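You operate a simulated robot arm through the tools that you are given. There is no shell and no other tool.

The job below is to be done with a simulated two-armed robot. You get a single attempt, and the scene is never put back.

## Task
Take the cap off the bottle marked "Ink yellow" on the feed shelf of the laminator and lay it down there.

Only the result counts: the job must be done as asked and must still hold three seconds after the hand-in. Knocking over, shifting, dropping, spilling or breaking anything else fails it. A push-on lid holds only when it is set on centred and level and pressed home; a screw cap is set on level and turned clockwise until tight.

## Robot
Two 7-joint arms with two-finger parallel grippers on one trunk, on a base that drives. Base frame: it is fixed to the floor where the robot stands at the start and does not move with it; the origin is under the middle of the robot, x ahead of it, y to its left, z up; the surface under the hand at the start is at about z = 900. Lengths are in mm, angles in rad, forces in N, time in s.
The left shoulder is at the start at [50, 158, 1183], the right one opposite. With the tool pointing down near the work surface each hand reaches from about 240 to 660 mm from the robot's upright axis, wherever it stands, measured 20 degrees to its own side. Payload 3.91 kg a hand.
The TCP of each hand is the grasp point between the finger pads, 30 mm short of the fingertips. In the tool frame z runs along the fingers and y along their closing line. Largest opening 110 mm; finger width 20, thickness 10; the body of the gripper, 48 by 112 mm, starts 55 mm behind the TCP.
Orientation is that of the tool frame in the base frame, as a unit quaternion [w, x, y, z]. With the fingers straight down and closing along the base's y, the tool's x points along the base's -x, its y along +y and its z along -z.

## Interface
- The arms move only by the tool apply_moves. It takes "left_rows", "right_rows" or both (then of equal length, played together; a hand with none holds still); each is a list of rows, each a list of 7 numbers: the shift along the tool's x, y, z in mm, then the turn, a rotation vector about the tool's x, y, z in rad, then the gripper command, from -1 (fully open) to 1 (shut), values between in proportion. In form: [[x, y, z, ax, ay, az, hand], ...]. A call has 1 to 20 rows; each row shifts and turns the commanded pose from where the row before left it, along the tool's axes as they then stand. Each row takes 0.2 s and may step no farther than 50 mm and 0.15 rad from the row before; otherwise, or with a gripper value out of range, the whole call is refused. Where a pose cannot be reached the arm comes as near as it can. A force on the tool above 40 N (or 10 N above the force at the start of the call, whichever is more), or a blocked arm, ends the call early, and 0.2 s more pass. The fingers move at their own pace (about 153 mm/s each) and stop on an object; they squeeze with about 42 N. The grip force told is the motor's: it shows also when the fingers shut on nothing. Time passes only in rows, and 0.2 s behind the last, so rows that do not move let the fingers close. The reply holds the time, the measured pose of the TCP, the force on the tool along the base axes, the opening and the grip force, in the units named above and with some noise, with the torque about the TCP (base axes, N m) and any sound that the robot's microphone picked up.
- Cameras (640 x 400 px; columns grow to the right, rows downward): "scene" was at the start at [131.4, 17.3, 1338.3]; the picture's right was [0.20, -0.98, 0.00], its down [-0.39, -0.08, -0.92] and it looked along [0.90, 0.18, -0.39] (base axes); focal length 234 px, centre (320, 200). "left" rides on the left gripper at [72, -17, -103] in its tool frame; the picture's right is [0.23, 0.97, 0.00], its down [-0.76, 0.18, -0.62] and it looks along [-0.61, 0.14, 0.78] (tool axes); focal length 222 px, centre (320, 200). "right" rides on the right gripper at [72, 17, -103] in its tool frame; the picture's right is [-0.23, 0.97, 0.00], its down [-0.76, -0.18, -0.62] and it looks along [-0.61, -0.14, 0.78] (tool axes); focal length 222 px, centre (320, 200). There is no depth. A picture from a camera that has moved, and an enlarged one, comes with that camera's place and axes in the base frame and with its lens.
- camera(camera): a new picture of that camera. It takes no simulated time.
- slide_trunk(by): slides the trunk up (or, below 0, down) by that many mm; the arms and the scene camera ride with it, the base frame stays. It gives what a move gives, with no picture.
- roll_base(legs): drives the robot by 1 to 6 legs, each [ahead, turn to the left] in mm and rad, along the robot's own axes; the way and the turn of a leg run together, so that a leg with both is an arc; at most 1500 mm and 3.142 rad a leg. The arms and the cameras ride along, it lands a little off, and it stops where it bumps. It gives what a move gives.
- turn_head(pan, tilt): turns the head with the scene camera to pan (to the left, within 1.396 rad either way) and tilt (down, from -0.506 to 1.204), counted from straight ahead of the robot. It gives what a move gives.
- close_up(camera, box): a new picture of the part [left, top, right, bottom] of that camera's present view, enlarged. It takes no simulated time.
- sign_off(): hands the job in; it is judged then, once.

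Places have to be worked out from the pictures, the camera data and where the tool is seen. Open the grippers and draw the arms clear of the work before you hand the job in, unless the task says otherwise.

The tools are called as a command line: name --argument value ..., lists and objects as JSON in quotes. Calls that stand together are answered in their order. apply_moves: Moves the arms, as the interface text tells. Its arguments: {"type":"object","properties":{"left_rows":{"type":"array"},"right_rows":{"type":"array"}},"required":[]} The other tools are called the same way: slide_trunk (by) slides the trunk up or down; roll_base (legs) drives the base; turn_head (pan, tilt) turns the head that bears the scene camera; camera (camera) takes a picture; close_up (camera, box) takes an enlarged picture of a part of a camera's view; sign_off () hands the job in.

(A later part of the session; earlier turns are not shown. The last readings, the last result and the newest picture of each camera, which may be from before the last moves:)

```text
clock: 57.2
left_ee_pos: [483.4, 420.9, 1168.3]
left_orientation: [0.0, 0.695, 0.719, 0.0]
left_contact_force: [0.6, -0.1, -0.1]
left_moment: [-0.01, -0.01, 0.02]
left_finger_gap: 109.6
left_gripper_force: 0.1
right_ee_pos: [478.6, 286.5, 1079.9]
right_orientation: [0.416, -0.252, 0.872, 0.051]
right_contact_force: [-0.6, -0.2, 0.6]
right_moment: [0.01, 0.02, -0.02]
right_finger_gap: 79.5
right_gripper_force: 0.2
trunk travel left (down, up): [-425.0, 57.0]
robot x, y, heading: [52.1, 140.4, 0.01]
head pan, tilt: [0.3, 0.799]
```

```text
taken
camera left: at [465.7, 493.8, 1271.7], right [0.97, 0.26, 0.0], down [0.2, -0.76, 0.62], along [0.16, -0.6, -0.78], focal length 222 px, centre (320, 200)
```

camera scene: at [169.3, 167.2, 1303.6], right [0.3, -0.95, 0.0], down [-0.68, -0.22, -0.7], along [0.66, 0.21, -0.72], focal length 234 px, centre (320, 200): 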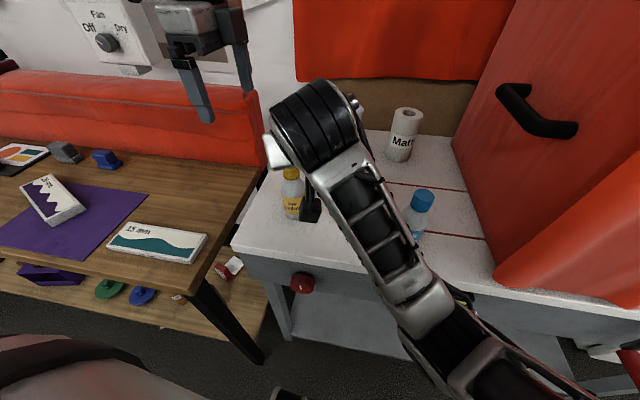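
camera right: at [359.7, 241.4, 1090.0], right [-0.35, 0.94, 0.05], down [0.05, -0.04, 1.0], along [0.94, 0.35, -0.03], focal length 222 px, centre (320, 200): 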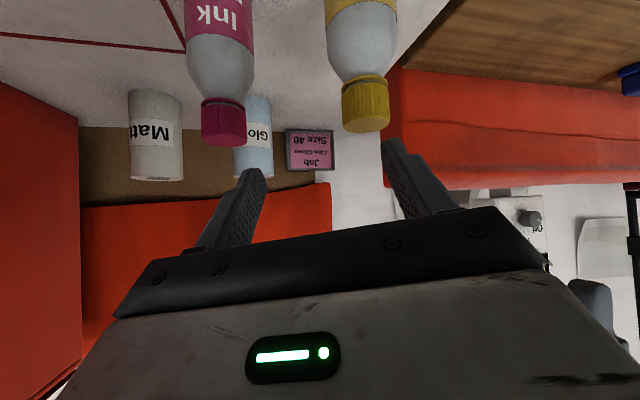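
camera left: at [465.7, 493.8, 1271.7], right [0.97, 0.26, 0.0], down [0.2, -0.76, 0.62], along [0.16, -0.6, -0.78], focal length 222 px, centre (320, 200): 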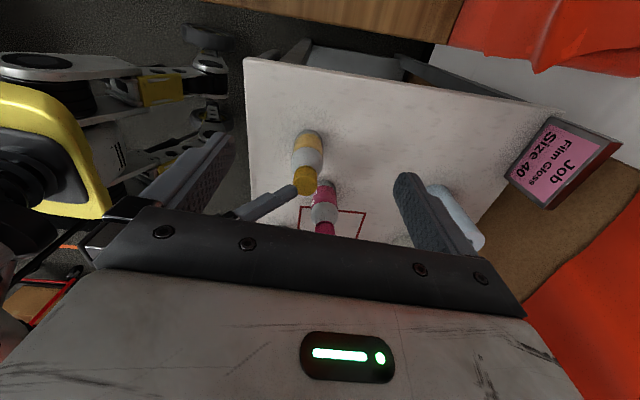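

Base now (52, 141), heading ≈ 0, bottle at about (441, 191) in robot frame. I move the right hand back from above the cap and correct its roll and azimuth in free space.

apply_moves --right_rows '[[3.5, 14.4, -14.5, 0, 0, 0, -0.45], [3.5, 14.4, -14.5, 0, 0, 0, -0.45], [0, 0, 0, 0, 0, 0.0805, -0.45], [0, 0, 0, 0, 0, 0.0805, -0.45], [0, 0, 0, -0.107, 0, -0.09, -0.45]]'

camera --camera "right"

turn_head --pan -0.05 --tilt 1.0

camera --camera "scene"

```text
clock: 58.4
left_ee_pos: [484.6, 421.1, 1167.8]
left_orientation: [-0.001, 0.695, 0.719, 0.0]
left_contact_force: [-0.4, 0.7, -0.6]
left_moment: [0.04, -0.01, -0.02]
left_finger_gap: 110.1
left_gripper_force: 0.1
right_ee_pos: [437.8, 302.2, 1092.2]
right_orientation: [0.404, -0.244, 0.874, 0.116]
right_contact_force: [0.8, -0.6, 1.0]
right_moment: [0.03, -0.01, -0.03]
right_finger_gap: 79.7
right_gripper_force: 0.1
trunk travel left (down, up): [-425.0, 57.0]
robot x, y, heading: [54.4, 144.6, 0.007]
head pan, tilt: [0.3, 0.799]
```

```text
taken
camera right: at [322.4, 250.6, 1102.0], right [-0.38, 0.91, 0.18], down [0.11, -0.15, 0.98], along [0.92, 0.39, -0.04], focal length 222 px, centre (320, 200)
```

right: 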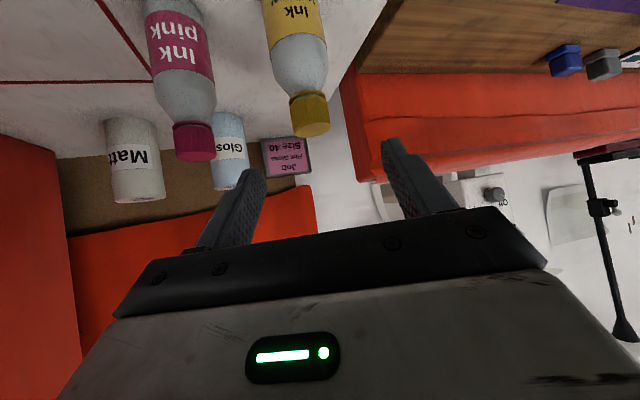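

```text
clock: 59.2
left_ee_pos: [484.5, 420.6, 1169.5]
left_orientation: [0.0, 0.695, 0.719, 0.0]
left_contact_force: [-0.1, 0.7, -0.7]
left_moment: [-0.03, 0.01, -0.02]
left_finger_gap: 109.7
left_gripper_force: 0.0
right_ee_pos: [440.1, 301.7, 1090.5]
right_orientation: [0.405, -0.242, 0.874, 0.113]
right_contact_force: [0.2, 0.0, -0.6]
right_moment: [0.0, 0.0, 0.0]
right_finger_gap: 79.8
right_gripper_force: 0.1
trunk travel left (down, up): [-425.0, 57.0]
robot x, y, heading: [49.7, 144.3, 0.007]
head pan, tilt: [-0.051, 1.0]
```

```text
taken
camera scene: at [162.0, 139.8, 1288.5], right [-0.04, -1.0, 0.0], down [-0.84, 0.04, -0.54], along [0.54, -0.02, -0.84], focal length 234 px, centre (320, 200)
```

scene: 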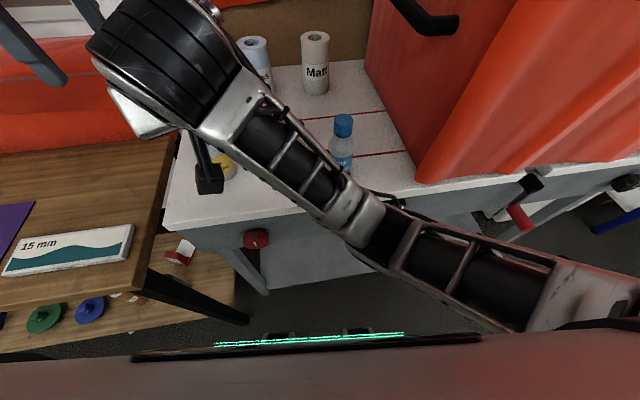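

The elbow is now clear of the shelf edge by tens of mm. I lower the right hand to z ≈ 986 in front of the bottle.

apply_moves --right_rows '[[20, -0.1, 17, 0, 0, 0, -0.45], [20, -0.1, 17, 0, 0, 0, -0.45], [20, -0.1, 17, 0, 0, 0, -0.45], [20, -0.1, 17, 0, 0, 0, -0.45]]'

camera --camera "right"

camera --camera "scene"

```text
clock: 60.2
left_ee_pos: [485.2, 421.7, 1168.2]
left_orientation: [-0.001, 0.695, 0.719, 0.0]
left_contact_force: [-0.3, -0.2, 0.2]
left_moment: [0.02, -0.01, 0.02]
left_finger_gap: 109.8
left_gripper_force: 0.1
right_ee_pos: [448.6, 301.8, 999.0]
right_orientation: [0.421, -0.242, 0.867, 0.113]
right_contact_force: [-0.4, -0.1, -0.4]
right_moment: [0.0, 0.01, 0.01]
right_finger_gap: 79.6
right_gripper_force: 0.0
trunk travel left (down, up): [-425.0, 57.0]
robot x, y, heading: [52.9, 139.0, 0.003]
head pan, tilt: [-0.051, 1.0]
```

```text
taken
camera right: at [331.8, 250.6, 1006.0], right [-0.38, 0.91, 0.17], down [0.07, -0.15, 0.99], along [0.92, 0.39, -0.01], focal length 222 px, centre (320, 200)
```

right: 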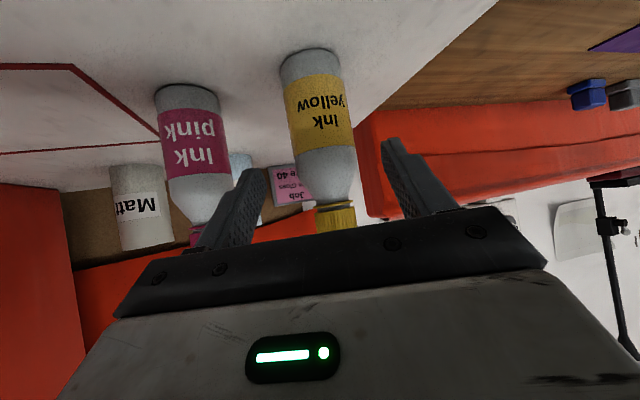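

```text
taken
camera scene: at [162.2, 139.7, 1288.5], right [-0.04, -1.0, 0.0], down [-0.84, 0.04, -0.54], along [0.54, -0.02, -0.84], focal length 234 px, centre (320, 200)
```

scene: 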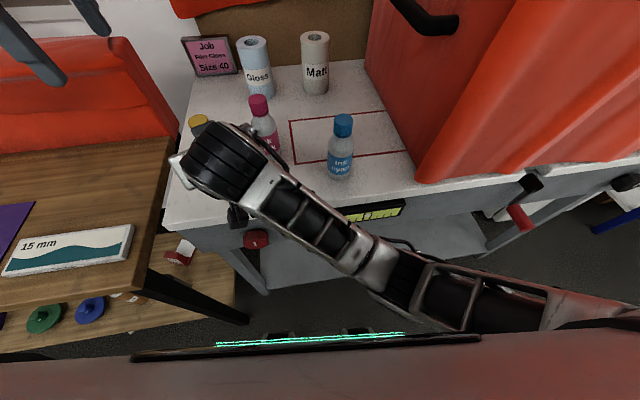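

The hand ended about 8 mm forward and 13 mm high of the commanded point without any message. I pass an idle row to see if it settles or if something is blocking.

apply_moves --right_rows '[[0, 0, 0, 0, 0, 0, -0.45], [0, 0, 0, 0, 0, 0, -0.45], [0, 0, 0, 0, 0, 0, -0.45]]'

close_up --camera "scene" --box '[300, 180, 640, 380]'

```text
clock: 61.0
left_ee_pos: [484.5, 421.3, 1169.3]
left_orientation: [0.0, 0.695, 0.719, 0.0]
left_contact_force: [0.6, -0.1, -0.7]
left_moment: [0.0, -0.02, 0.0]
left_finger_gap: 110.0
left_gripper_force: 0.0
right_ee_pos: [447.6, 300.1, 996.6]
right_orientation: [0.419, -0.244, 0.867, 0.111]
right_contact_force: [-1.2, -0.6, 0.1]
right_moment: [-0.01, 0.0, -0.04]
right_finger_gap: 79.6
right_gripper_force: 0.0
trunk travel left (down, up): [-425.0, 57.0]
robot x, y, heading: [51.7, 141.6, 0.006]
head pan, tilt: [-0.051, 1.0]
```

```text
1.88 times, centred on (470, 280) of scene
camera zoom: at [162.0, 139.7, 1288.5], right [-0.04, -1.0, 0.0], down [-0.84, 0.04, -0.54], along [0.54, -0.02, -0.84], focal length 440 px, centre (38, 49)
```

zoom: 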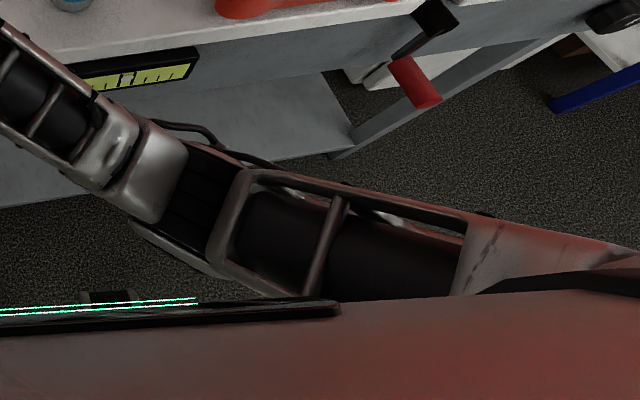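

The right upper arm is folded against the robot's own chest at this distance. Reversing the base about 48 mm and turning 0.1 rad left restores the earlier good arm geometry; the fingers move straight away from the bottle.

roll_base --legs '[[-48, 0], [0, 0.1]]'

camera --camera "right"

camera --camera "scene"

```text
clock: 62.5
left_ee_pos: [406.1, 463.3, 1169.1]
left_orientation: [0.0, 0.658, 0.753, 0.001]
left_contact_force: [0.3, 0.6, 0.4]
left_moment: [-0.04, 0.01, 0.0]
left_finger_gap: 110.0
left_gripper_force: 0.0
right_ee_pos: [382.1, 337.9, 994.7]
right_orientation: [0.412, -0.288, 0.855, 0.129]
right_contact_force: [-0.4, 0.0, 0.9]
right_moment: [-0.02, 0.01, -0.01]
right_finger_gap: 79.6
right_gripper_force: 0.3
trunk travel left (down, up): [-425.0, 57.0]
robot x, y, heading: [6.4, 142.3, 0.107]
head pan, tilt: [-0.051, 1.0]
```

```text
taken
camera right: at [270.6, 276.1, 1001.9], right [-0.47, 0.87, 0.16], down [0.09, -0.13, 0.99], along [0.88, 0.48, -0.02], focal length 222 px, centre (320, 200)
```

right: 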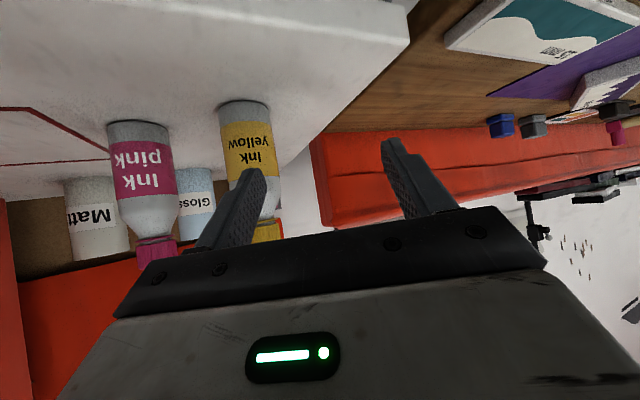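

```text
taken
camera scene: at [113.6, 150.7, 1288.5], right [0.06, -1.0, 0.0], down [-0.84, -0.05, -0.54], along [0.54, 0.03, -0.84], focal length 234 px, centre (320, 200)
```

scene: 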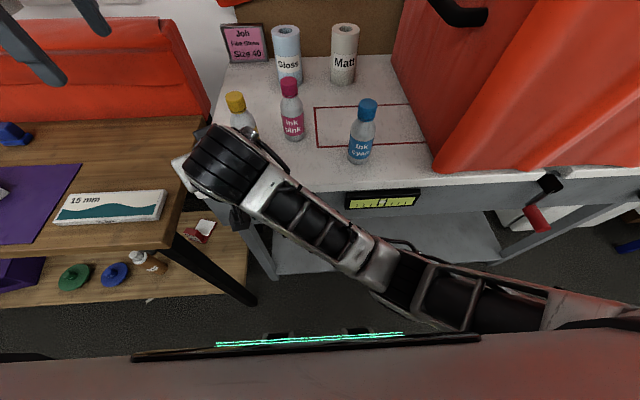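

Robot at (5, 142), heading 0.105; everything is standing. I move the right hand to the pre-grasp line (about 90 mm short of the bottle) with its azimuth adjusted to ~0.5 rad.

apply_moves --right_rows '[[0, 0, -8, 0, 0, 0, -0.45], [-7, -30, 5, 0, 0, 0, -0.45], [-7, -30, 5, 0.107, 0, 0.09, -0.45]]'

camera --camera "right"

```text
clock: 63.3
left_ee_pos: [406.5, 463.4, 1169.3]
left_orientation: [0.0, 0.657, 0.754, 0.0]
left_contact_force: [0.5, -0.5, 0.2]
left_moment: [0.0, -0.02, -0.04]
left_finger_gap: 110.1
left_gripper_force: 0.0
right_ee_pos: [426.9, 293.8, 1003.7]
right_orientation: [0.423, -0.227, 0.872, 0.096]
right_contact_force: [0.4, 1.4, 0.3]
right_moment: [0.02, -0.02, -0.01]
right_finger_gap: 79.9
right_gripper_force: 0.0
trunk travel left (down, up): [-425.0, 57.0]
robot x, y, heading: [1.1, 141.8, 0.102]
head pan, tilt: [-0.051, 1.0]
```

```text
taken
camera right: at [309.6, 247.6, 1010.3], right [-0.34, 0.93, 0.15], down [0.06, -0.14, 0.99], along [0.94, 0.35, -0.01], focal length 222 px, centre (320, 200)
```

right: 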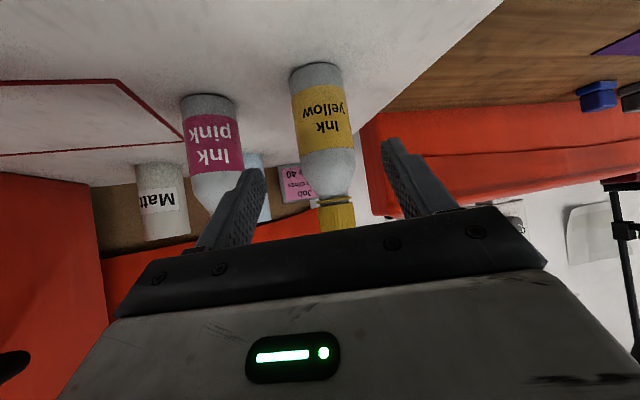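

Right hand is in line at (427, 294, 1004). Now I test the left arm at this base pose, coming in low (TCP z ≈ 1085, tips about 20 mm above the cap) from the left side.

apply_moves --left_rows '[[0, 0, 28, 0, 0, 0, -1], [0, 0, 28, 0, 0, 0, -1], [0, 0, 28, 0, 0, 0, -1], [-35.5, 17, 0, 0, 0, 0, -1], [-35.5, 17, 0, 0, 0, 0, -1]]'

apply_moves --left_rows '[[-35.5, 17, 0, 0, 0, 0, -1], [-35.5, 17, 0, 0, 0, 0, -1]]'

camera --camera "left"

```text
clock: 64.5
left_ee_pos: [449.2, 395.9, 1083.6]
left_orientation: [0.0, 0.658, 0.753, 0.001]
left_contact_force: [-0.1, 0.5, 0.0]
left_moment: [0.0, 0.0, -0.02]
left_finger_gap: 109.9
left_gripper_force: 0.1
right_ee_pos: [427.7, 293.5, 1004.2]
right_orientation: [0.423, -0.227, 0.872, 0.097]
right_contact_force: [0.1, 0.6, -0.4]
right_moment: [0.0, 0.0, -0.01]
right_finger_gap: 80.0
right_gripper_force: 0.0
trunk travel left (down, up): [-425.0, 57.0]
robot x, y, heading: [5.9, 142.6, 0.109]
head pan, tilt: [-0.051, 1.0]
```

```text
clock: 65.1
left_ee_pos: [469.1, 350.7, 1086.0]
left_orientation: [0.0, 0.657, 0.753, 0.0]
left_contact_force: [-0.3, 0.6, 0.5]
left_moment: [0.03, 0.01, 0.01]
left_finger_gap: 109.6
left_gripper_force: 0.0
left hand out of reach, approached as far as the arm can: row 2
right_ee_pos: [426.5, 294.2, 1006.1]
right_orientation: [0.424, -0.227, 0.871, 0.098]
right_contact_force: [0.4, 0.0, -0.2]
right_moment: [0.04, 0.0, -0.03]
right_finger_gap: 79.8
right_gripper_force: 0.1
trunk travel left (down, up): [-425.0, 57.0]
robot x, y, heading: [1.9, 143.2, 0.105]
head pan, tilt: [-0.051, 1.0]
```

```text
taken
camera left: at [443.4, 421.8, 1188.0], right [0.93, 0.36, 0.0], down [0.28, -0.73, 0.62], along [0.22, -0.58, -0.78], focal length 222 px, centre (320, 200)
```

left: 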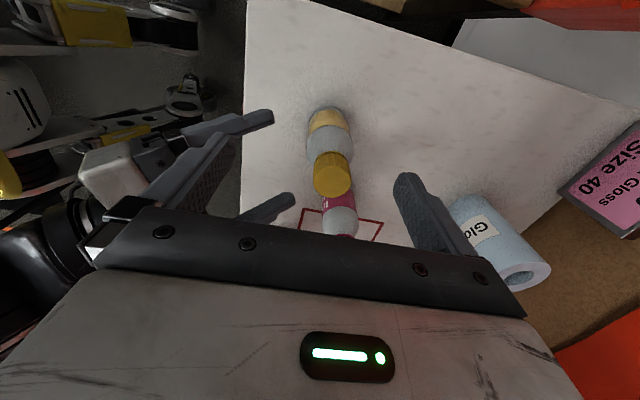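

The left stops about 24 mm short here, so I need the bottle slightly closer and the right hand approaching more from the side (azimuth ≈0.95), which keeps its wrist where it worked before. I lift both hands clear before a small base adjustment.

apply_moves --left_rows '[[0, 0, -40, 0, 0, 0, -1], [0, 0, -40, 0, 0, 0, -1], [35, 0, 0, 0, 0, 0, -1], [35, 0, 0, 0, 0, 0, -1]]' --right_rows '[[0, 0, 0, 0, 0, 0, -0.45], [-31.2, -1, -25, 0, 0, 0, -0.45], [-31.2, -1, -25, 0, 0, 0, -0.45], [0, 0, 0, 0, 0, 0, -0.45]]'

roll_base --legs '[[18, 0], [0, -0.105]]'

camera --camera "right"

camera --camera "scene"

```text
clock: 66.1
left_ee_pos: [454.0, 426.1, 1160.8]
left_orientation: [0.0, 0.658, 0.753, 0.0]
left_contact_force: [0.2, -0.1, 0.1]
left_moment: [0.0, 0.02, -0.01]
left_finger_gap: 109.8
left_gripper_force: 0.0
left hand out of reach, approached as far as the arm can: row 2
right_ee_pos: [425.7, 296.0, 1083.5]
right_orientation: [0.42, -0.227, 0.873, 0.101]
right_contact_force: [-0.5, 0.6, -1.1]
right_moment: [0.0, -0.01, -0.01]
right_finger_gap: 79.6
right_gripper_force: 0.0
trunk travel left (down, up): [-425.0, 57.0]
robot x, y, heading: [5.2, 143.3, 0.106]
head pan, tilt: [-0.051, 1.0]
```

```text
clock: 67.4
left_ee_pos: [498.1, 378.9, 1159.9]
left_orientation: [-0.001, 0.697, 0.717, 0.001]
left_contact_force: [0.4, -0.4, -0.4]
left_moment: [0.02, -0.01, 0.01]
left_finger_gap: 110.2
left_gripper_force: 0.1
right_ee_pos: [457.2, 252.6, 1084.1]
right_orientation: [0.425, -0.18, 0.883, 0.079]
right_contact_force: [-0.4, -1.1, 0.0]
right_moment: [0.0, -0.02, 0.01]
right_finger_gap: 79.9
right_gripper_force: 0.1
trunk travel left (down, up): [-425.0, 57.0]
robot x, y, heading: [21.3, 147.6, 0.003]
head pan, tilt: [-0.051, 1.0]
```

```text
taken
camera right: at [334.9, 218.7, 1092.3], right [-0.25, 0.96, 0.16], down [0.05, -0.16, 0.99], along [0.97, 0.25, -0.01], focal length 222 px, centre (320, 200)
```

right: 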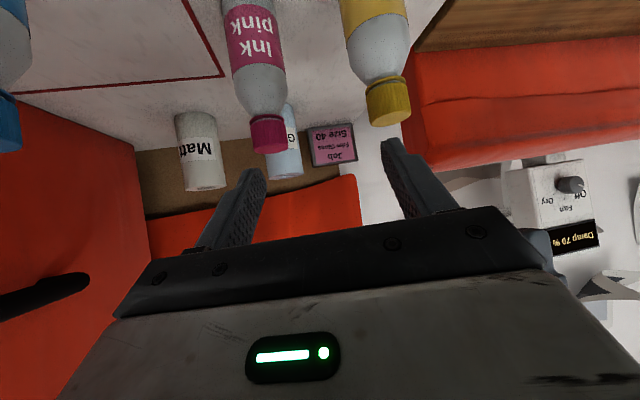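

```text
taken
camera scene: at [132.0, 140.4, 1288.5], right [-0.05, -1.0, 0.0], down [-0.84, 0.04, -0.54], along [0.54, -0.03, -0.84], focal length 234 px, centre (320, 200)
```

scene: 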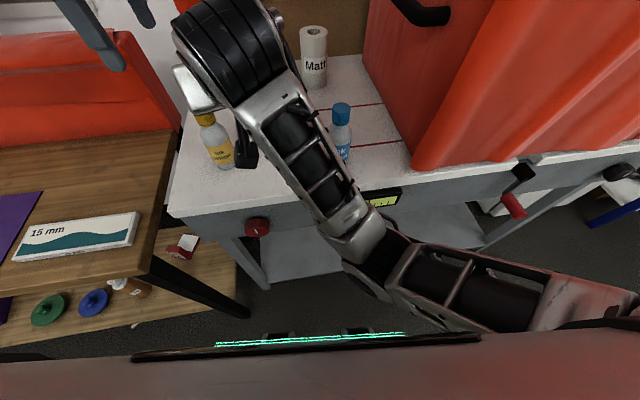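

Robot at (22, 147), heading 0; bottle at (470, 186) in the robot frame. I shift the right hand and yaw it to azimuth ≈0.95 above the pre-grasp point.

apply_moves --right_rows '[[-7, 28, 8, 0, 0, 0, -0.45], [0, 0, 0, -0.11, -0.002, -0.088, -0.45], [0, 0, 0, -0.11, -0.002, -0.088, -0.45], [0, 0, 0, -0.11, -0.002, -0.088, -0.45], [0, 0, 0, -0.11, -0.002, -0.088, -0.45], [0, 0, 0, 0, 0, 0, -0.45]]'

camera --camera "right"

camera --camera "scene"

```text
clock: 68.8
left_ee_pos: [499.0, 378.5, 1159.0]
left_orientation: [0.0, 0.697, 0.718, 0.001]
left_contact_force: [0.0, -0.7, -0.5]
left_moment: [0.02, -0.01, 0.0]
left_finger_gap: 109.9
left_gripper_force: 0.1
right_ee_pos: [456.0, 283.5, 1085.3]
right_orientation: [0.386, -0.42, 0.798, 0.195]
right_contact_force: [0.1, 0.0, -0.2]
right_moment: [-0.01, 0.04, -0.03]
right_finger_gap: 79.8
right_gripper_force: 0.0
trunk travel left (down, up): [-425.0, 57.0]
robot x, y, heading: [22.8, 147.7, -0.004]
head pan, tilt: [-0.051, 1.0]
```

```text
taken
camera right: at [370.8, 188.5, 1092.7], right [-0.72, 0.67, 0.16], down [0.13, -0.1, 0.99], along [0.68, 0.73, -0.01], focal length 222 px, centre (320, 200)
```

right: 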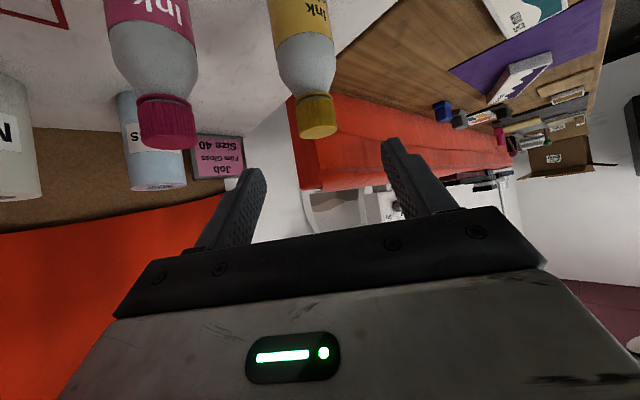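

```text
taken
camera scene: at [131.8, 140.9, 1288.5], right [-0.05, -1.0, 0.0], down [-0.84, 0.04, -0.54], along [0.54, -0.03, -0.84], focal length 234 px, centre (320, 200)
```

scene: 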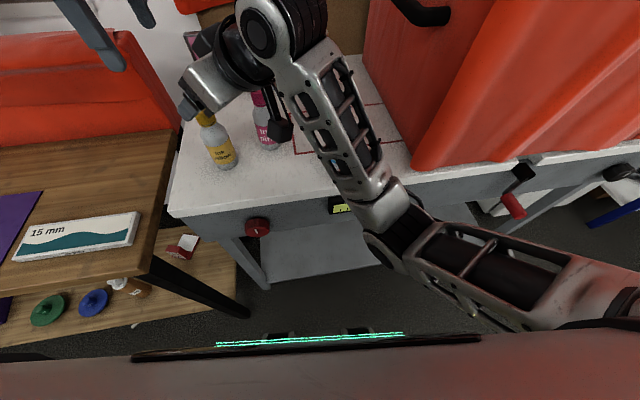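

Azimuth is 0.95 and the elbow has opened away from the chest. I descend to z ≈ 986.

apply_moves --right_rows '[[19.3, 0.3, 15.5, 0, 0, 0, -0.45], [19.3, 0.3, 15.5, 0, 0, 0, -0.45], [19.3, 0.3, 15.5, 0, 0, 0, -0.45], [19.3, 0.3, 15.5, 0, 0, 0, -0.45]]'

camera --camera "right"

camera --camera "scene"

```text
clock: 69.8
left_ee_pos: [499.8, 378.6, 1159.5]
left_orientation: [-0.001, 0.696, 0.718, 0.001]
left_contact_force: [-0.1, -1.0, 0.9]
left_moment: [0.01, 0.0, 0.0]
left_finger_gap: 110.1
left_gripper_force: 0.1
right_ee_pos: [456.6, 281.1, 984.5]
right_orientation: [0.387, -0.418, 0.798, 0.195]
right_contact_force: [0.2, 0.5, -0.9]
right_moment: [0.01, 0.01, 0.01]
right_finger_gap: 80.0
right_gripper_force: 0.0
trunk travel left (down, up): [-425.0, 57.0]
robot x, y, heading: [21.2, 148.1, 0.004]
head pan, tilt: [-0.051, 1.0]
```

```text
taken
camera right: at [370.7, 187.4, 993.1], right [-0.72, 0.68, 0.16], down [0.13, -0.1, 0.99], along [0.68, 0.73, -0.01], focal length 222 px, centre (320, 200)
```

right: 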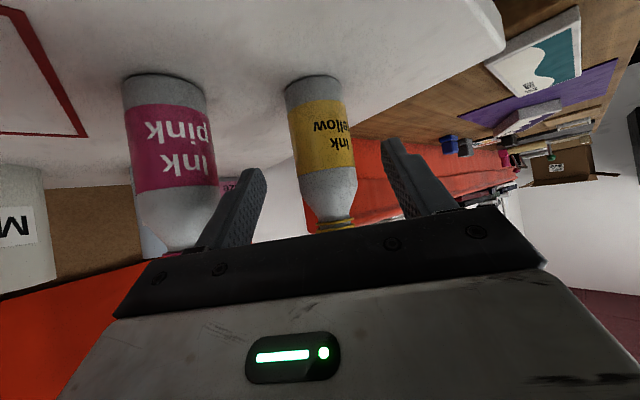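

```text
taken
camera scene: at [131.9, 140.7, 1288.5], right [-0.05, -1.0, 0.0], down [-0.84, 0.04, -0.54], along [0.54, -0.03, -0.84], focal length 234 px, centre (320, 200)
```

scene: 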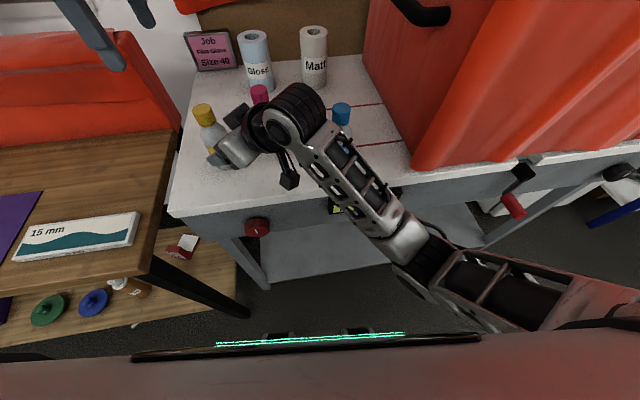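

Now the right hand tracks exactly (457, 281, 984) with the elbow clear. Lateral error is near zero, so I advance 79 mm along the tool axis around the bottle.

apply_moves --right_rows '[[0, 0, 26.5, 0, 0, 0, -0.45], [0, 0, 26.5, 0, 0, 0, -0.45], [-0.2, 0, 26.4, 0, 0, 0, -0.45], [0, 0, 0, 0, 0, 0, -0.45]]'

camera --camera "right"

```text
clock: 70.8
left_ee_pos: [499.5, 379.2, 1160.1]
left_orientation: [0.0, 0.697, 0.717, 0.0]
left_contact_force: [-1.0, -0.9, 0.7]
left_moment: [0.01, 0.03, 0.01]
left_finger_gap: 110.3
left_gripper_force: 0.2
right_ee_pos: [493.6, 333.7, 936.8]
right_orientation: [0.386, -0.419, 0.798, 0.195]
right_contact_force: [-0.2, 0.8, -0.4]
right_moment: [-0.01, 0.01, -0.01]
right_finger_gap: 79.7
right_gripper_force: 0.1
trunk travel left (down, up): [-425.0, 57.0]
robot x, y, heading: [21.4, 141.6, -0.005]
head pan, tilt: [-0.051, 1.0]
```

```text
taken
camera right: at [407.6, 239.8, 944.6], right [-0.72, 0.68, 0.16], down [0.13, -0.1, 0.99], along [0.68, 0.73, -0.01], focal length 222 px, centre (320, 200)
```

right: 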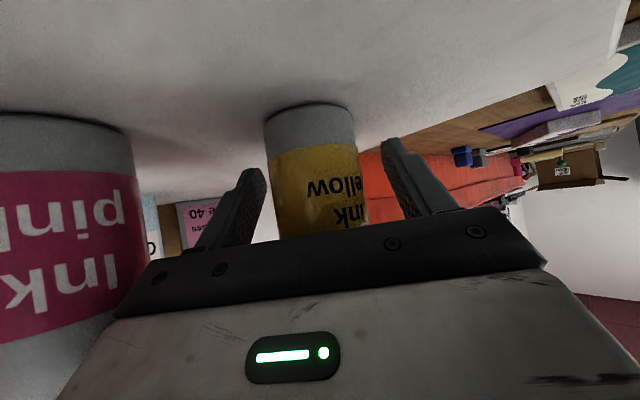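

The right hand is exactly around the bottle body. Before closing, I check that the left hand can reach over the cap from here.

apply_moves --left_rows '[[-23.4, -4.2, 0, 0, 0, 0, -1], [-23.4, -4.2, 0, 0, 0, 0, -1], [0, 0, 0, 0, 0, 0, -1]]'

camera --camera "left"

close_up --camera "left" --box '[280, 55, 360, 135]'

```text
clock: 71.6
left_ee_pos: [492.7, 330.5, 1159.1]
left_orientation: [0.001, 0.697, 0.717, 0.001]
left_contact_force: [0.8, 0.1, -0.3]
left_moment: [0.01, 0.0, -0.02]
left_finger_gap: 110.3
left_gripper_force: 0.0
right_ee_pos: [493.2, 334.8, 937.2]
right_orientation: [0.387, -0.419, 0.798, 0.195]
right_contact_force: [-0.5, 0.0, 0.0]
right_moment: [-0.01, 0.02, 0.0]
right_finger_gap: 80.0
right_gripper_force: 0.0
trunk travel left (down, up): [-425.0, 57.0]
robot x, y, heading: [19.0, 144.0, -0.0]
head pan, tilt: [-0.051, 1.0]
```

```text
taken
camera left: at [474.3, 404.7, 1262.6], right [0.97, 0.26, 0.0], down [0.2, -0.76, 0.62], along [0.16, -0.6, -0.78], focal length 222 px, centre (320, 200)
```

left: 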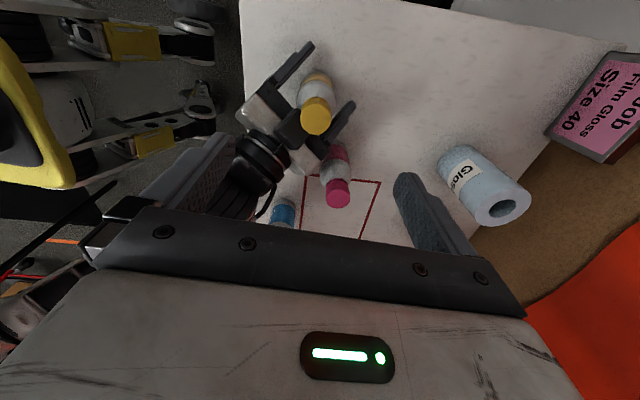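

```text
5.00 times, centred on (320, 95) of left
camera zoom: at [474.3, 404.7, 1262.6], right [0.97, 0.26, 0.0], down [0.2, -0.76, 0.62], along [0.16, -0.6, -0.78], focal length 1111 px, centre (320, 725)
```

zoom: 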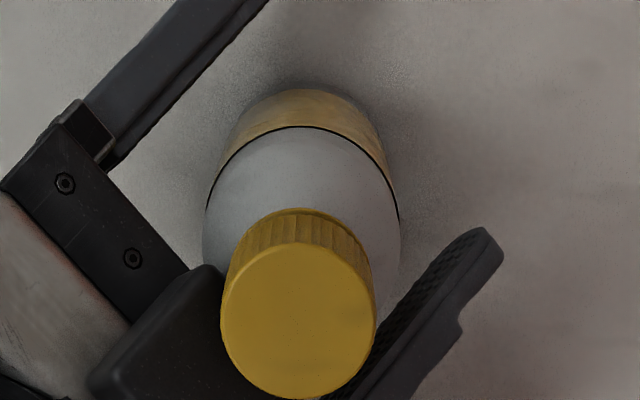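

Left reach over the cap is good. I want to see how the right gripper's top side sits near the cap, so I point the head there and zoom in.

turn_head --pan 0.45 --tilt 0.7

camera --camera "scene"

close_up --camera "scene" --box '[270, 130, 390, 230]'

```text
clock: 72.5
left_ee_pos: [492.9, 331.2, 1159.4]
left_orientation: [-0.001, 0.696, 0.718, 0.001]
left_contact_force: [0.2, 0.1, 0.6]
left_moment: [0.02, -0.03, 0.0]
left_finger_gap: 109.9
left_gripper_force: 0.1
right_ee_pos: [492.6, 333.9, 936.7]
right_orientation: [0.387, -0.418, 0.798, 0.195]
right_contact_force: [0.0, 0.1, -0.2]
right_moment: [0.01, -0.01, 0.03]
right_finger_gap: 79.8
right_gripper_force: 0.0
trunk travel left (down, up): [-425.0, 57.0]
robot x, y, heading: [23.2, 147.8, 0.005]
head pan, tilt: [0.45, 0.7]
```

```text
taken
camera scene: at [138.7, 181.2, 1311.8], right [0.44, -0.9, 0.0], down [-0.58, -0.28, -0.76], along [0.69, 0.33, -0.64], focal length 234 px, centre (320, 200)
```

scene: 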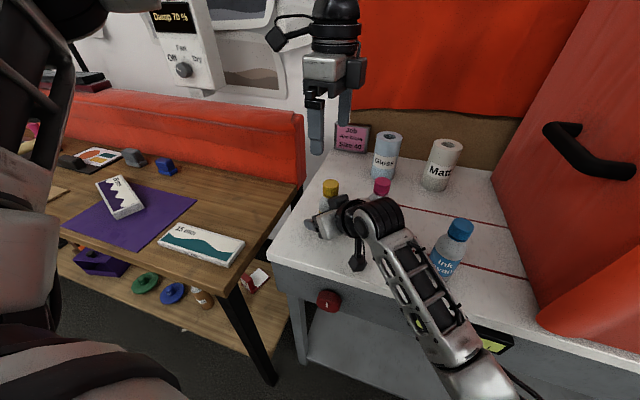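

```text
4.00 times, centred on (330, 180) of scene
camera zoom: at [138.7, 181.2, 1311.8], right [0.44, -0.9, 0.0], down [-0.58, -0.28, -0.76], along [0.69, 0.33, -0.64], focal length 935 px, centre (280, 280)
```

zoom: 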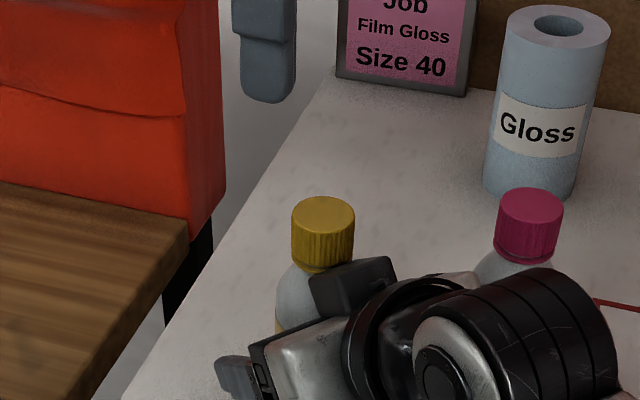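

The right gripper has a black housing on top whose corner is at about (468, 325, 1011), close to where the left fingers must turn. I shift the right hand 13 mm back and 6 mm down before gripping, so the left fingers have room.

apply_moves --right_rows '[[12.8, 0, -6.4, 0, 0, 0, -0.45], [0, 0, 0, 0, 0, 0, -0.3], [0, 0, 0, 0, 0, 0, -0.1], [0, 0, 0, 0, 0, 0, 0.1], [0, 0, 0, 0, 0, 0, 1], [0, 0, 0, 0, 0, 0, 1], [0, 0, 0, 0, 0, 0, 1]]'

camera --camera "right"

close_up --camera "scene" --box '[270, 130, 390, 230]'

close_up --camera "left" --box '[260, 35, 380, 135]'

```text
clock: 74.1
left_ee_pos: [492.4, 331.8, 1160.0]
left_orientation: [0.0, 0.697, 0.717, 0.001]
left_contact_force: [0.0, 0.5, -0.1]
left_moment: [0.02, -0.01, 0.01]
left_finger_gap: 109.8
left_gripper_force: 0.0
right_ee_pos: [485.9, 322.3, 931.9]
right_orientation: [0.387, -0.419, 0.798, 0.195]
right_contact_force: [-1.7, 0.5, 0.1]
right_moment: [0.09, 0.09, 0.03]
right_finger_gap: 46.5
right_gripper_force: 42.0
trunk travel left (down, up): [-425.0, 57.0]
robot x, y, heading: [22.0, 145.8, -0.001]
head pan, tilt: [0.45, 0.7]
```

```text
taken
camera right: at [399.3, 228.5, 938.7], right [-0.72, 0.68, 0.16], down [0.13, -0.1, 0.99], along [0.68, 0.73, -0.01], focal length 222 px, centre (320, 200)
```

right: 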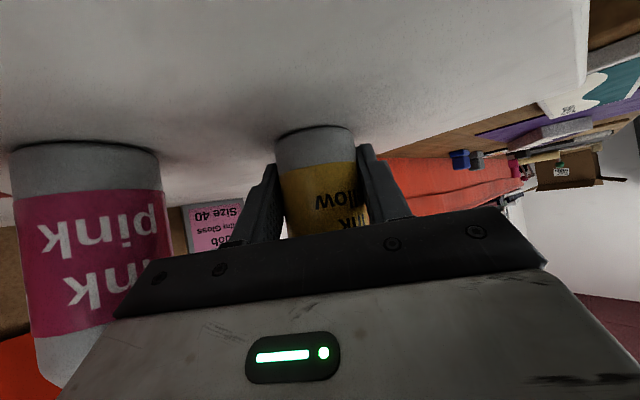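

```text
4.00 times, centred on (330, 180) of scene
camera zoom: at [138.6, 181.3, 1311.9], right [0.44, -0.9, 0.0], down [-0.58, -0.28, -0.77], along [0.69, 0.33, -0.64], focal length 935 px, centre (280, 280)
```

zoom: 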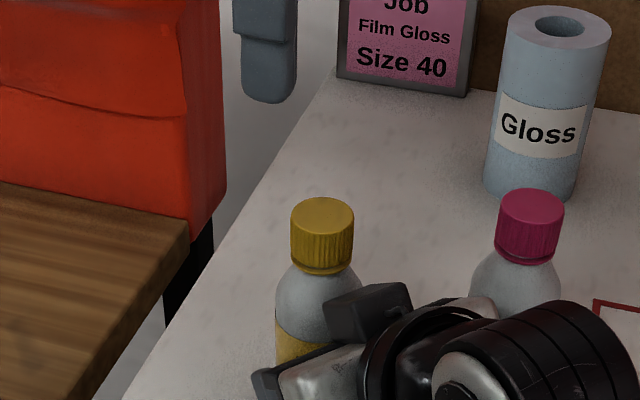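

```text
4.00 times, centred on (320, 85) of left
camera zoom: at [474.3, 404.7, 1262.7], right [0.97, 0.26, 0.0], down [0.2, -0.76, 0.62], along [0.16, -0.6, -0.78], focal length 888 px, centre (320, 660)
```

zoom: 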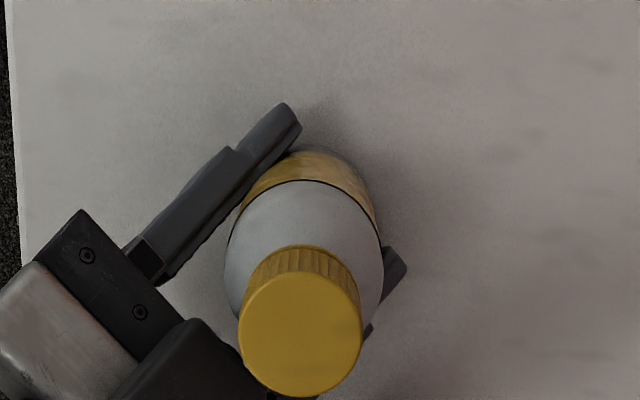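

The bottle is held firmly (42 N), and the housing corner is now ~28 mm from the cap axis below z≈1005. I centre the left hand (offset about -4.4, -5.2 mm in its frame) and lower to z ≈ 1062 for a check.

apply_moves --left_rows '[[-4.4, -5.2, 20, 0, 0, 0, -1], [0, 0, 39, 0, 0, 0, -1], [0, 0, 38.5, 0, 0, 0, -1], [0, 0, 0, 0, 0, 0, -1]]'

camera --camera "left"

close_up --camera "left" --box '[220, 110, 420, 235]'

```text
clock: 75.1
left_ee_pos: [487.6, 326.8, 1061.6]
left_orientation: [0.0, 0.697, 0.717, 0.0]
left_contact_force: [-0.7, -0.3, -0.4]
left_moment: [-0.02, 0.01, -0.04]
left_finger_gap: 110.0
left_gripper_force: 0.0
right_ee_pos: [485.0, 322.1, 930.0]
right_orientation: [0.387, -0.418, 0.798, 0.194]
right_contact_force: [-0.1, 0.1, -0.2]
right_moment: [0.01, 0.02, 0.0]
right_finger_gap: 46.2
right_gripper_force: 42.3
trunk travel left (down, up): [-425.0, 57.0]
robot x, y, heading: [22.8, 145.1, -0.004]
head pan, tilt: [0.45, 0.7]
```

```text
taken
camera left: at [469.2, 400.2, 1165.6], right [0.97, 0.26, 0.0], down [0.2, -0.76, 0.62], along [0.16, -0.6, -0.78], focal length 222 px, centre (320, 200)
```

left: 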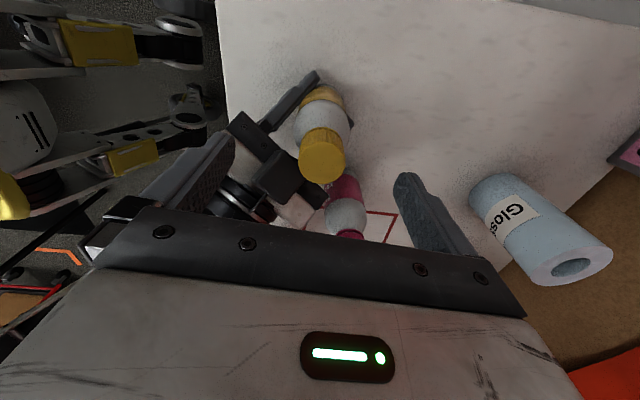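

```text
3.20 times, centred on (320, 172) of left
camera zoom: at [469.2, 400.2, 1165.6], right [0.97, 0.26, 0.0], down [0.2, -0.76, 0.62], along [0.16, -0.6, -0.78], focal length 711 px, centre (320, 288)
```

zoom: 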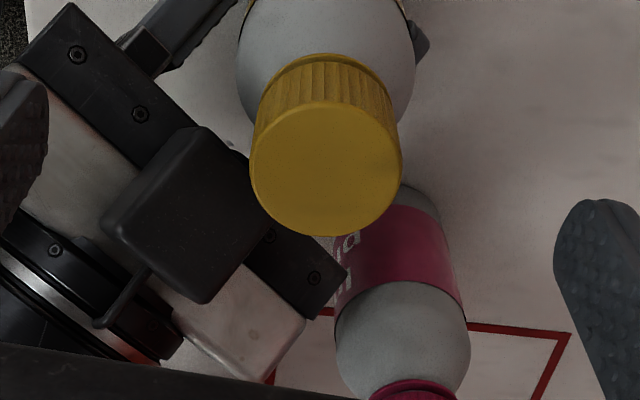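

The cap sits within 1 mm of the left TCP axis now. I lower the last 19.5 mm so the tips are at z ≈ 1012, beside the lower edge of the cap.

apply_moves --left_rows '[[0.6, 0.3, 10, 0, 0, 0, -1], [0, 0, 9.5, 0, 0, 0, -0.5], [0, 0, 0, 0, 0, 0, 0.1], [0, 0, 0, 0, 0, 0, 0.1]]'

close_up --camera "left" --box '[220, 110, 420, 235]'

close_up --camera "scene" --box '[270, 130, 390, 230]'

```text
clock: 76.1
left_ee_pos: [487.6, 328.1, 1043.0]
left_orientation: [-0.001, 0.697, 0.717, 0.0]
left_contact_force: [0.3, -0.5, -0.5]
left_moment: [0.02, 0.0, -0.04]
left_finger_gap: 49.8
left_gripper_force: 0.1
right_ee_pos: [486.2, 322.1, 930.9]
right_orientation: [0.386, -0.419, 0.798, 0.195]
right_contact_force: [-0.3, -0.6, -0.5]
right_moment: [0.03, 0.06, -0.01]
right_finger_gap: 46.3
right_gripper_force: 42.4
trunk travel left (down, up): [-425.0, 57.0]
robot x, y, heading: [23.2, 146.2, -0.002]
head pan, tilt: [0.45, 0.7]
```

```text
3.20 times, centred on (320, 172) of left
camera zoom: at [469.2, 400.8, 1145.9], right [0.97, 0.26, 0.0], down [0.2, -0.76, 0.62], along [0.16, -0.6, -0.78], focal length 711 px, centre (320, 288)
```

zoom: 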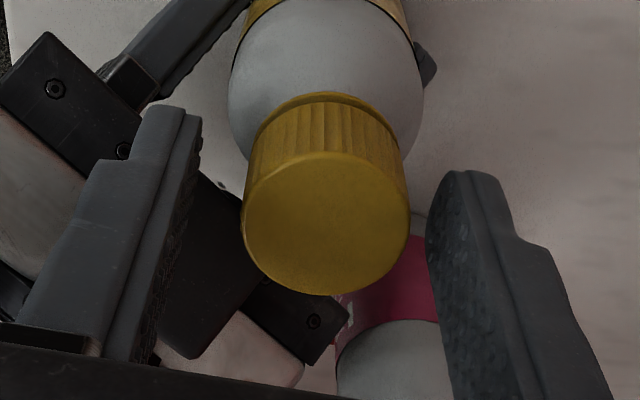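

```text
4.00 times, centred on (330, 180) of scene
camera zoom: at [138.7, 181.3, 1311.9], right [0.44, -0.9, 0.0], down [-0.58, -0.28, -0.76], along [0.69, 0.33, -0.64], focal length 935 px, centre (280, 280)
```

zoom: 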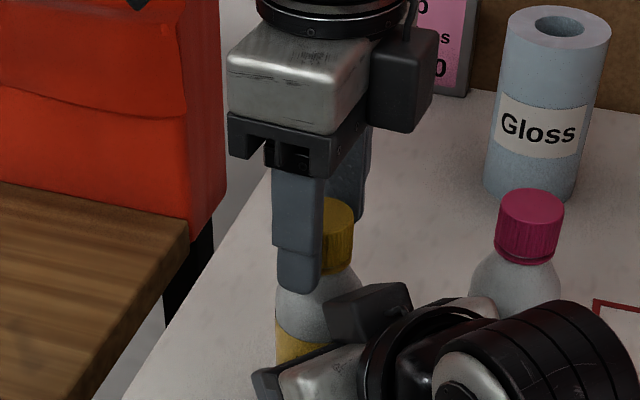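

Gap 49.8 mm around the cap; it is offset about 1.5 mm toward the +y finger. I correct by 1.3 mm and close the left gripper on the cap.

apply_moves --left_rows '[[0, 1.3, 0, 0, 0, 0, 0.1], [0, 0, 0, 0, 0, 0, 0.3], [0, 0, 0, 0, 0, 0, 0.6], [0, 0, 0, 0, 0, 0, 1], [0, 0, 0, 0, 0, 0, 1]]'

close_up --camera "left" --box '[220, 110, 420, 235]'

```text
clock: 77.3
left_ee_pos: [487.5, 328.3, 1042.6]
left_orientation: [0.0, 0.697, 0.717, 0.001]
left_contact_force: [-2.4, 0.0, 0.7]
left_moment: [-0.02, 0.02, -0.02]
left_finger_gap: 31.5
left_gripper_force: 42.2
right_ee_pos: [485.5, 322.6, 931.2]
right_orientation: [0.387, -0.419, 0.798, 0.195]
right_contact_force: [1.6, -0.8, 0.0]
right_moment: [0.04, 0.3, 0.02]
right_finger_gap: 46.1
right_gripper_force: 41.7
trunk travel left (down, up): [-425.0, 57.0]
robot x, y, heading: [22.0, 147.7, 0.005]
head pan, tilt: [0.45, 0.7]
```

```text
3.20 times, centred on (320, 172) of left
camera zoom: at [470.2, 400.7, 1145.8], right [0.97, 0.26, 0.0], down [0.2, -0.76, 0.62], along [0.16, -0.6, -0.78], focal length 711 px, centre (320, 288)
```

zoom: 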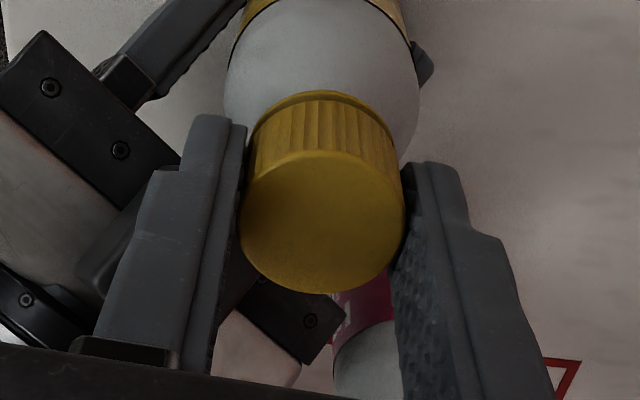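

The cap is gripped (31.5 mm). I start turning counter-clockwise seen from above (negative about the tool z), 0.6 rad in small steps, and read the torque.

apply_moves --left_rows '[[0, 0, 0, 0, 0, -0.08, 1], [0, 0, 0, 0, 0, -0.1, 1], [0, 0, 0, 0, 0, -0.1, 1], [0, 0, 0, 0, 0, -0.1, 1], [0, 0, 0, 0, 0, -0.1, 1], [0, 0, 0, 0, 0, -0.12, 1]]'

close_up --camera "left" --box '[220, 110, 420, 235]'

close_up --camera "scene" --box '[270, 130, 390, 230]'

camera --camera "right"

```text
clock: 78.7
left_ee_pos: [489.1, 327.6, 1042.7]
left_orientation: [0.001, 0.452, 0.892, 0.001]
left_contact_force: [-2.0, -1.0, -0.5]
left_moment: [-0.06, 0.08, -0.03]
left_finger_gap: 31.2
left_gripper_force: 42.4
right_ee_pos: [485.6, 323.1, 931.8]
right_orientation: [0.387, -0.418, 0.798, 0.195]
right_contact_force: [3.1, 0.1, -0.3]
right_moment: [0.04, 0.2, 0.01]
right_finger_gap: 46.3
right_gripper_force: 42.8
trunk travel left (down, up): [-425.0, 57.0]
robot x, y, heading: [21.9, 142.2, 0.004]
head pan, tilt: [0.45, 0.7]
```

```text
3.20 times, centred on (320, 172) of left
camera zoom: at [433.2, 377.4, 1146.2], right [0.65, 0.76, 0.0], down [0.59, -0.51, 0.62], along [0.47, -0.4, -0.78], focal length 711 px, centre (320, 288)
```

zoom: 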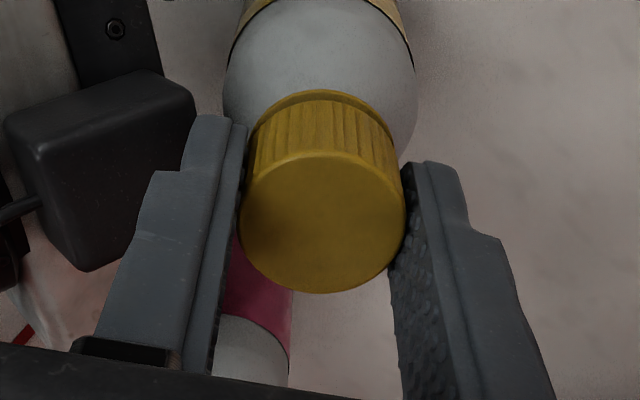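

```text
4.00 times, centred on (330, 180) of scene
camera zoom: at [138.7, 181.3, 1311.9], right [0.44, -0.9, 0.0], down [-0.58, -0.28, -0.76], along [0.69, 0.33, -0.64], focal length 935 px, centre (280, 280)
```

zoom: 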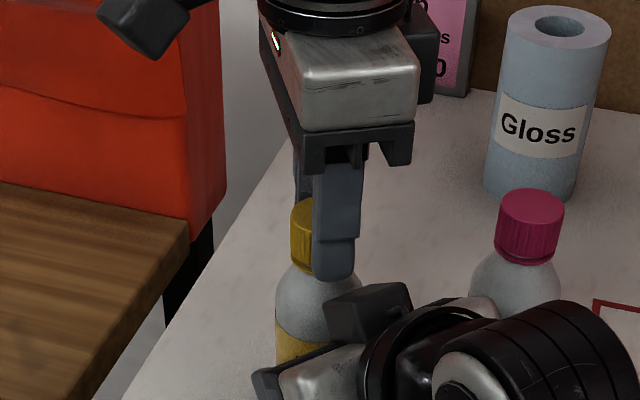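

```text
taken
camera right: at [399.4, 228.4, 938.8], right [-0.72, 0.68, 0.16], down [0.13, -0.1, 0.99], along [0.68, 0.73, -0.01], focal length 222 px, centre (320, 200)
```

right: 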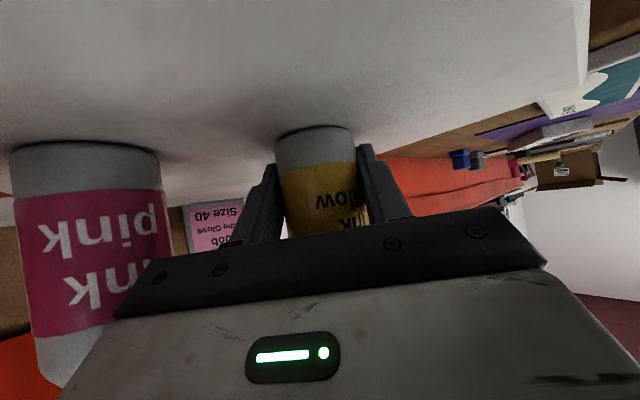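

The bottle stays put and the torque is tiny, so the cap appears to be turning. I continue another 0.9 rad counter-clockwise.

apply_moves --left_rows '[[0, 0, 0, 0, 0, -0.13, 1], [0, 0, 0, 0, 0, -0.13, 1], [0, 0, 0, 0, 0, -0.13, 1], [0, 0, 0, 0, 0, -0.13, 1], [0, 0, 0, 0, 0, -0.13, 1], [0, 0, 0, 0, 0, -0.13, 1], [0, 0, 0, 0, 0, -0.13, 1]]'

close_up --camera "left" --box '[220, 110, 420, 235]'

close_up --camera "scene" --box '[290, 160, 370, 230]'

```text
clock: 80.3
left_ee_pos: [489.6, 329.1, 1043.4]
left_orientation: [0.001, 0.013, 1.0, 0.001]
left_contact_force: [2.8, 5.9, 4.3]
left_moment: [0.14, -0.04, -0.06]
left_finger_gap: 31.0
left_gripper_force: 42.6
right_ee_pos: [483.9, 322.6, 932.2]
right_orientation: [0.387, -0.418, 0.798, 0.194]
right_contact_force: [-2.0, -6.0, 0.0]
right_moment: [0.67, -0.27, -0.01]
right_finger_gap: 46.2
right_gripper_force: 42.0
trunk travel left (down, up): [-425.0, 57.0]
robot x, y, heading: [23.6, 147.2, 0.006]
head pan, tilt: [0.45, 0.7]
```

```text
3.20 times, centred on (320, 172) of left
camera zoom: at [416.7, 314.4, 1146.0], right [-0.2, 0.98, 0.0], down [0.76, 0.16, 0.63], along [0.61, 0.13, -0.78], focal length 711 px, centre (320, 288)
```

zoom: 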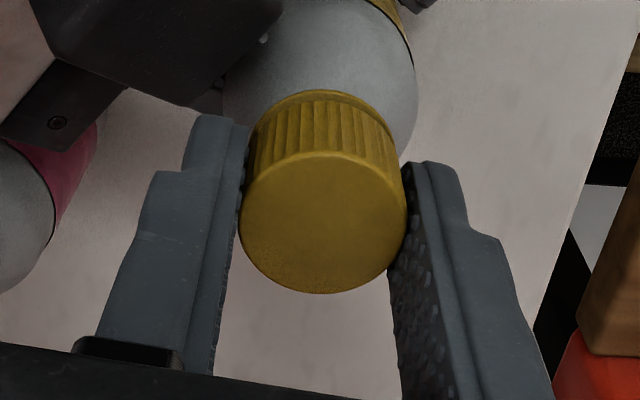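

```text
5.71 times, centred on (330, 195) of scene
camera zoom: at [138.5, 181.3, 1311.9], right [0.44, -0.9, 0.0], down [-0.58, -0.28, -0.77], along [0.69, 0.33, -0.64], focal length 1336 px, centre (263, 229)
```

zoom: 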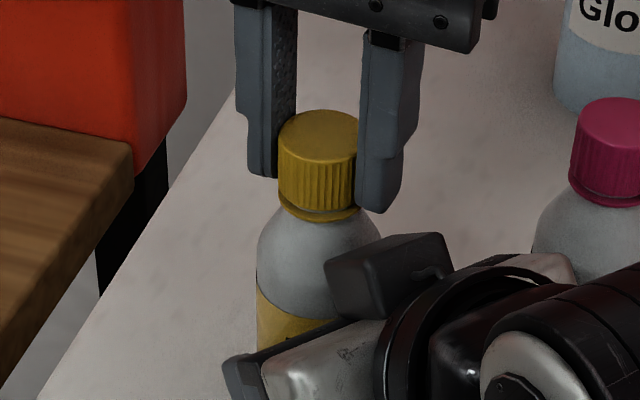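

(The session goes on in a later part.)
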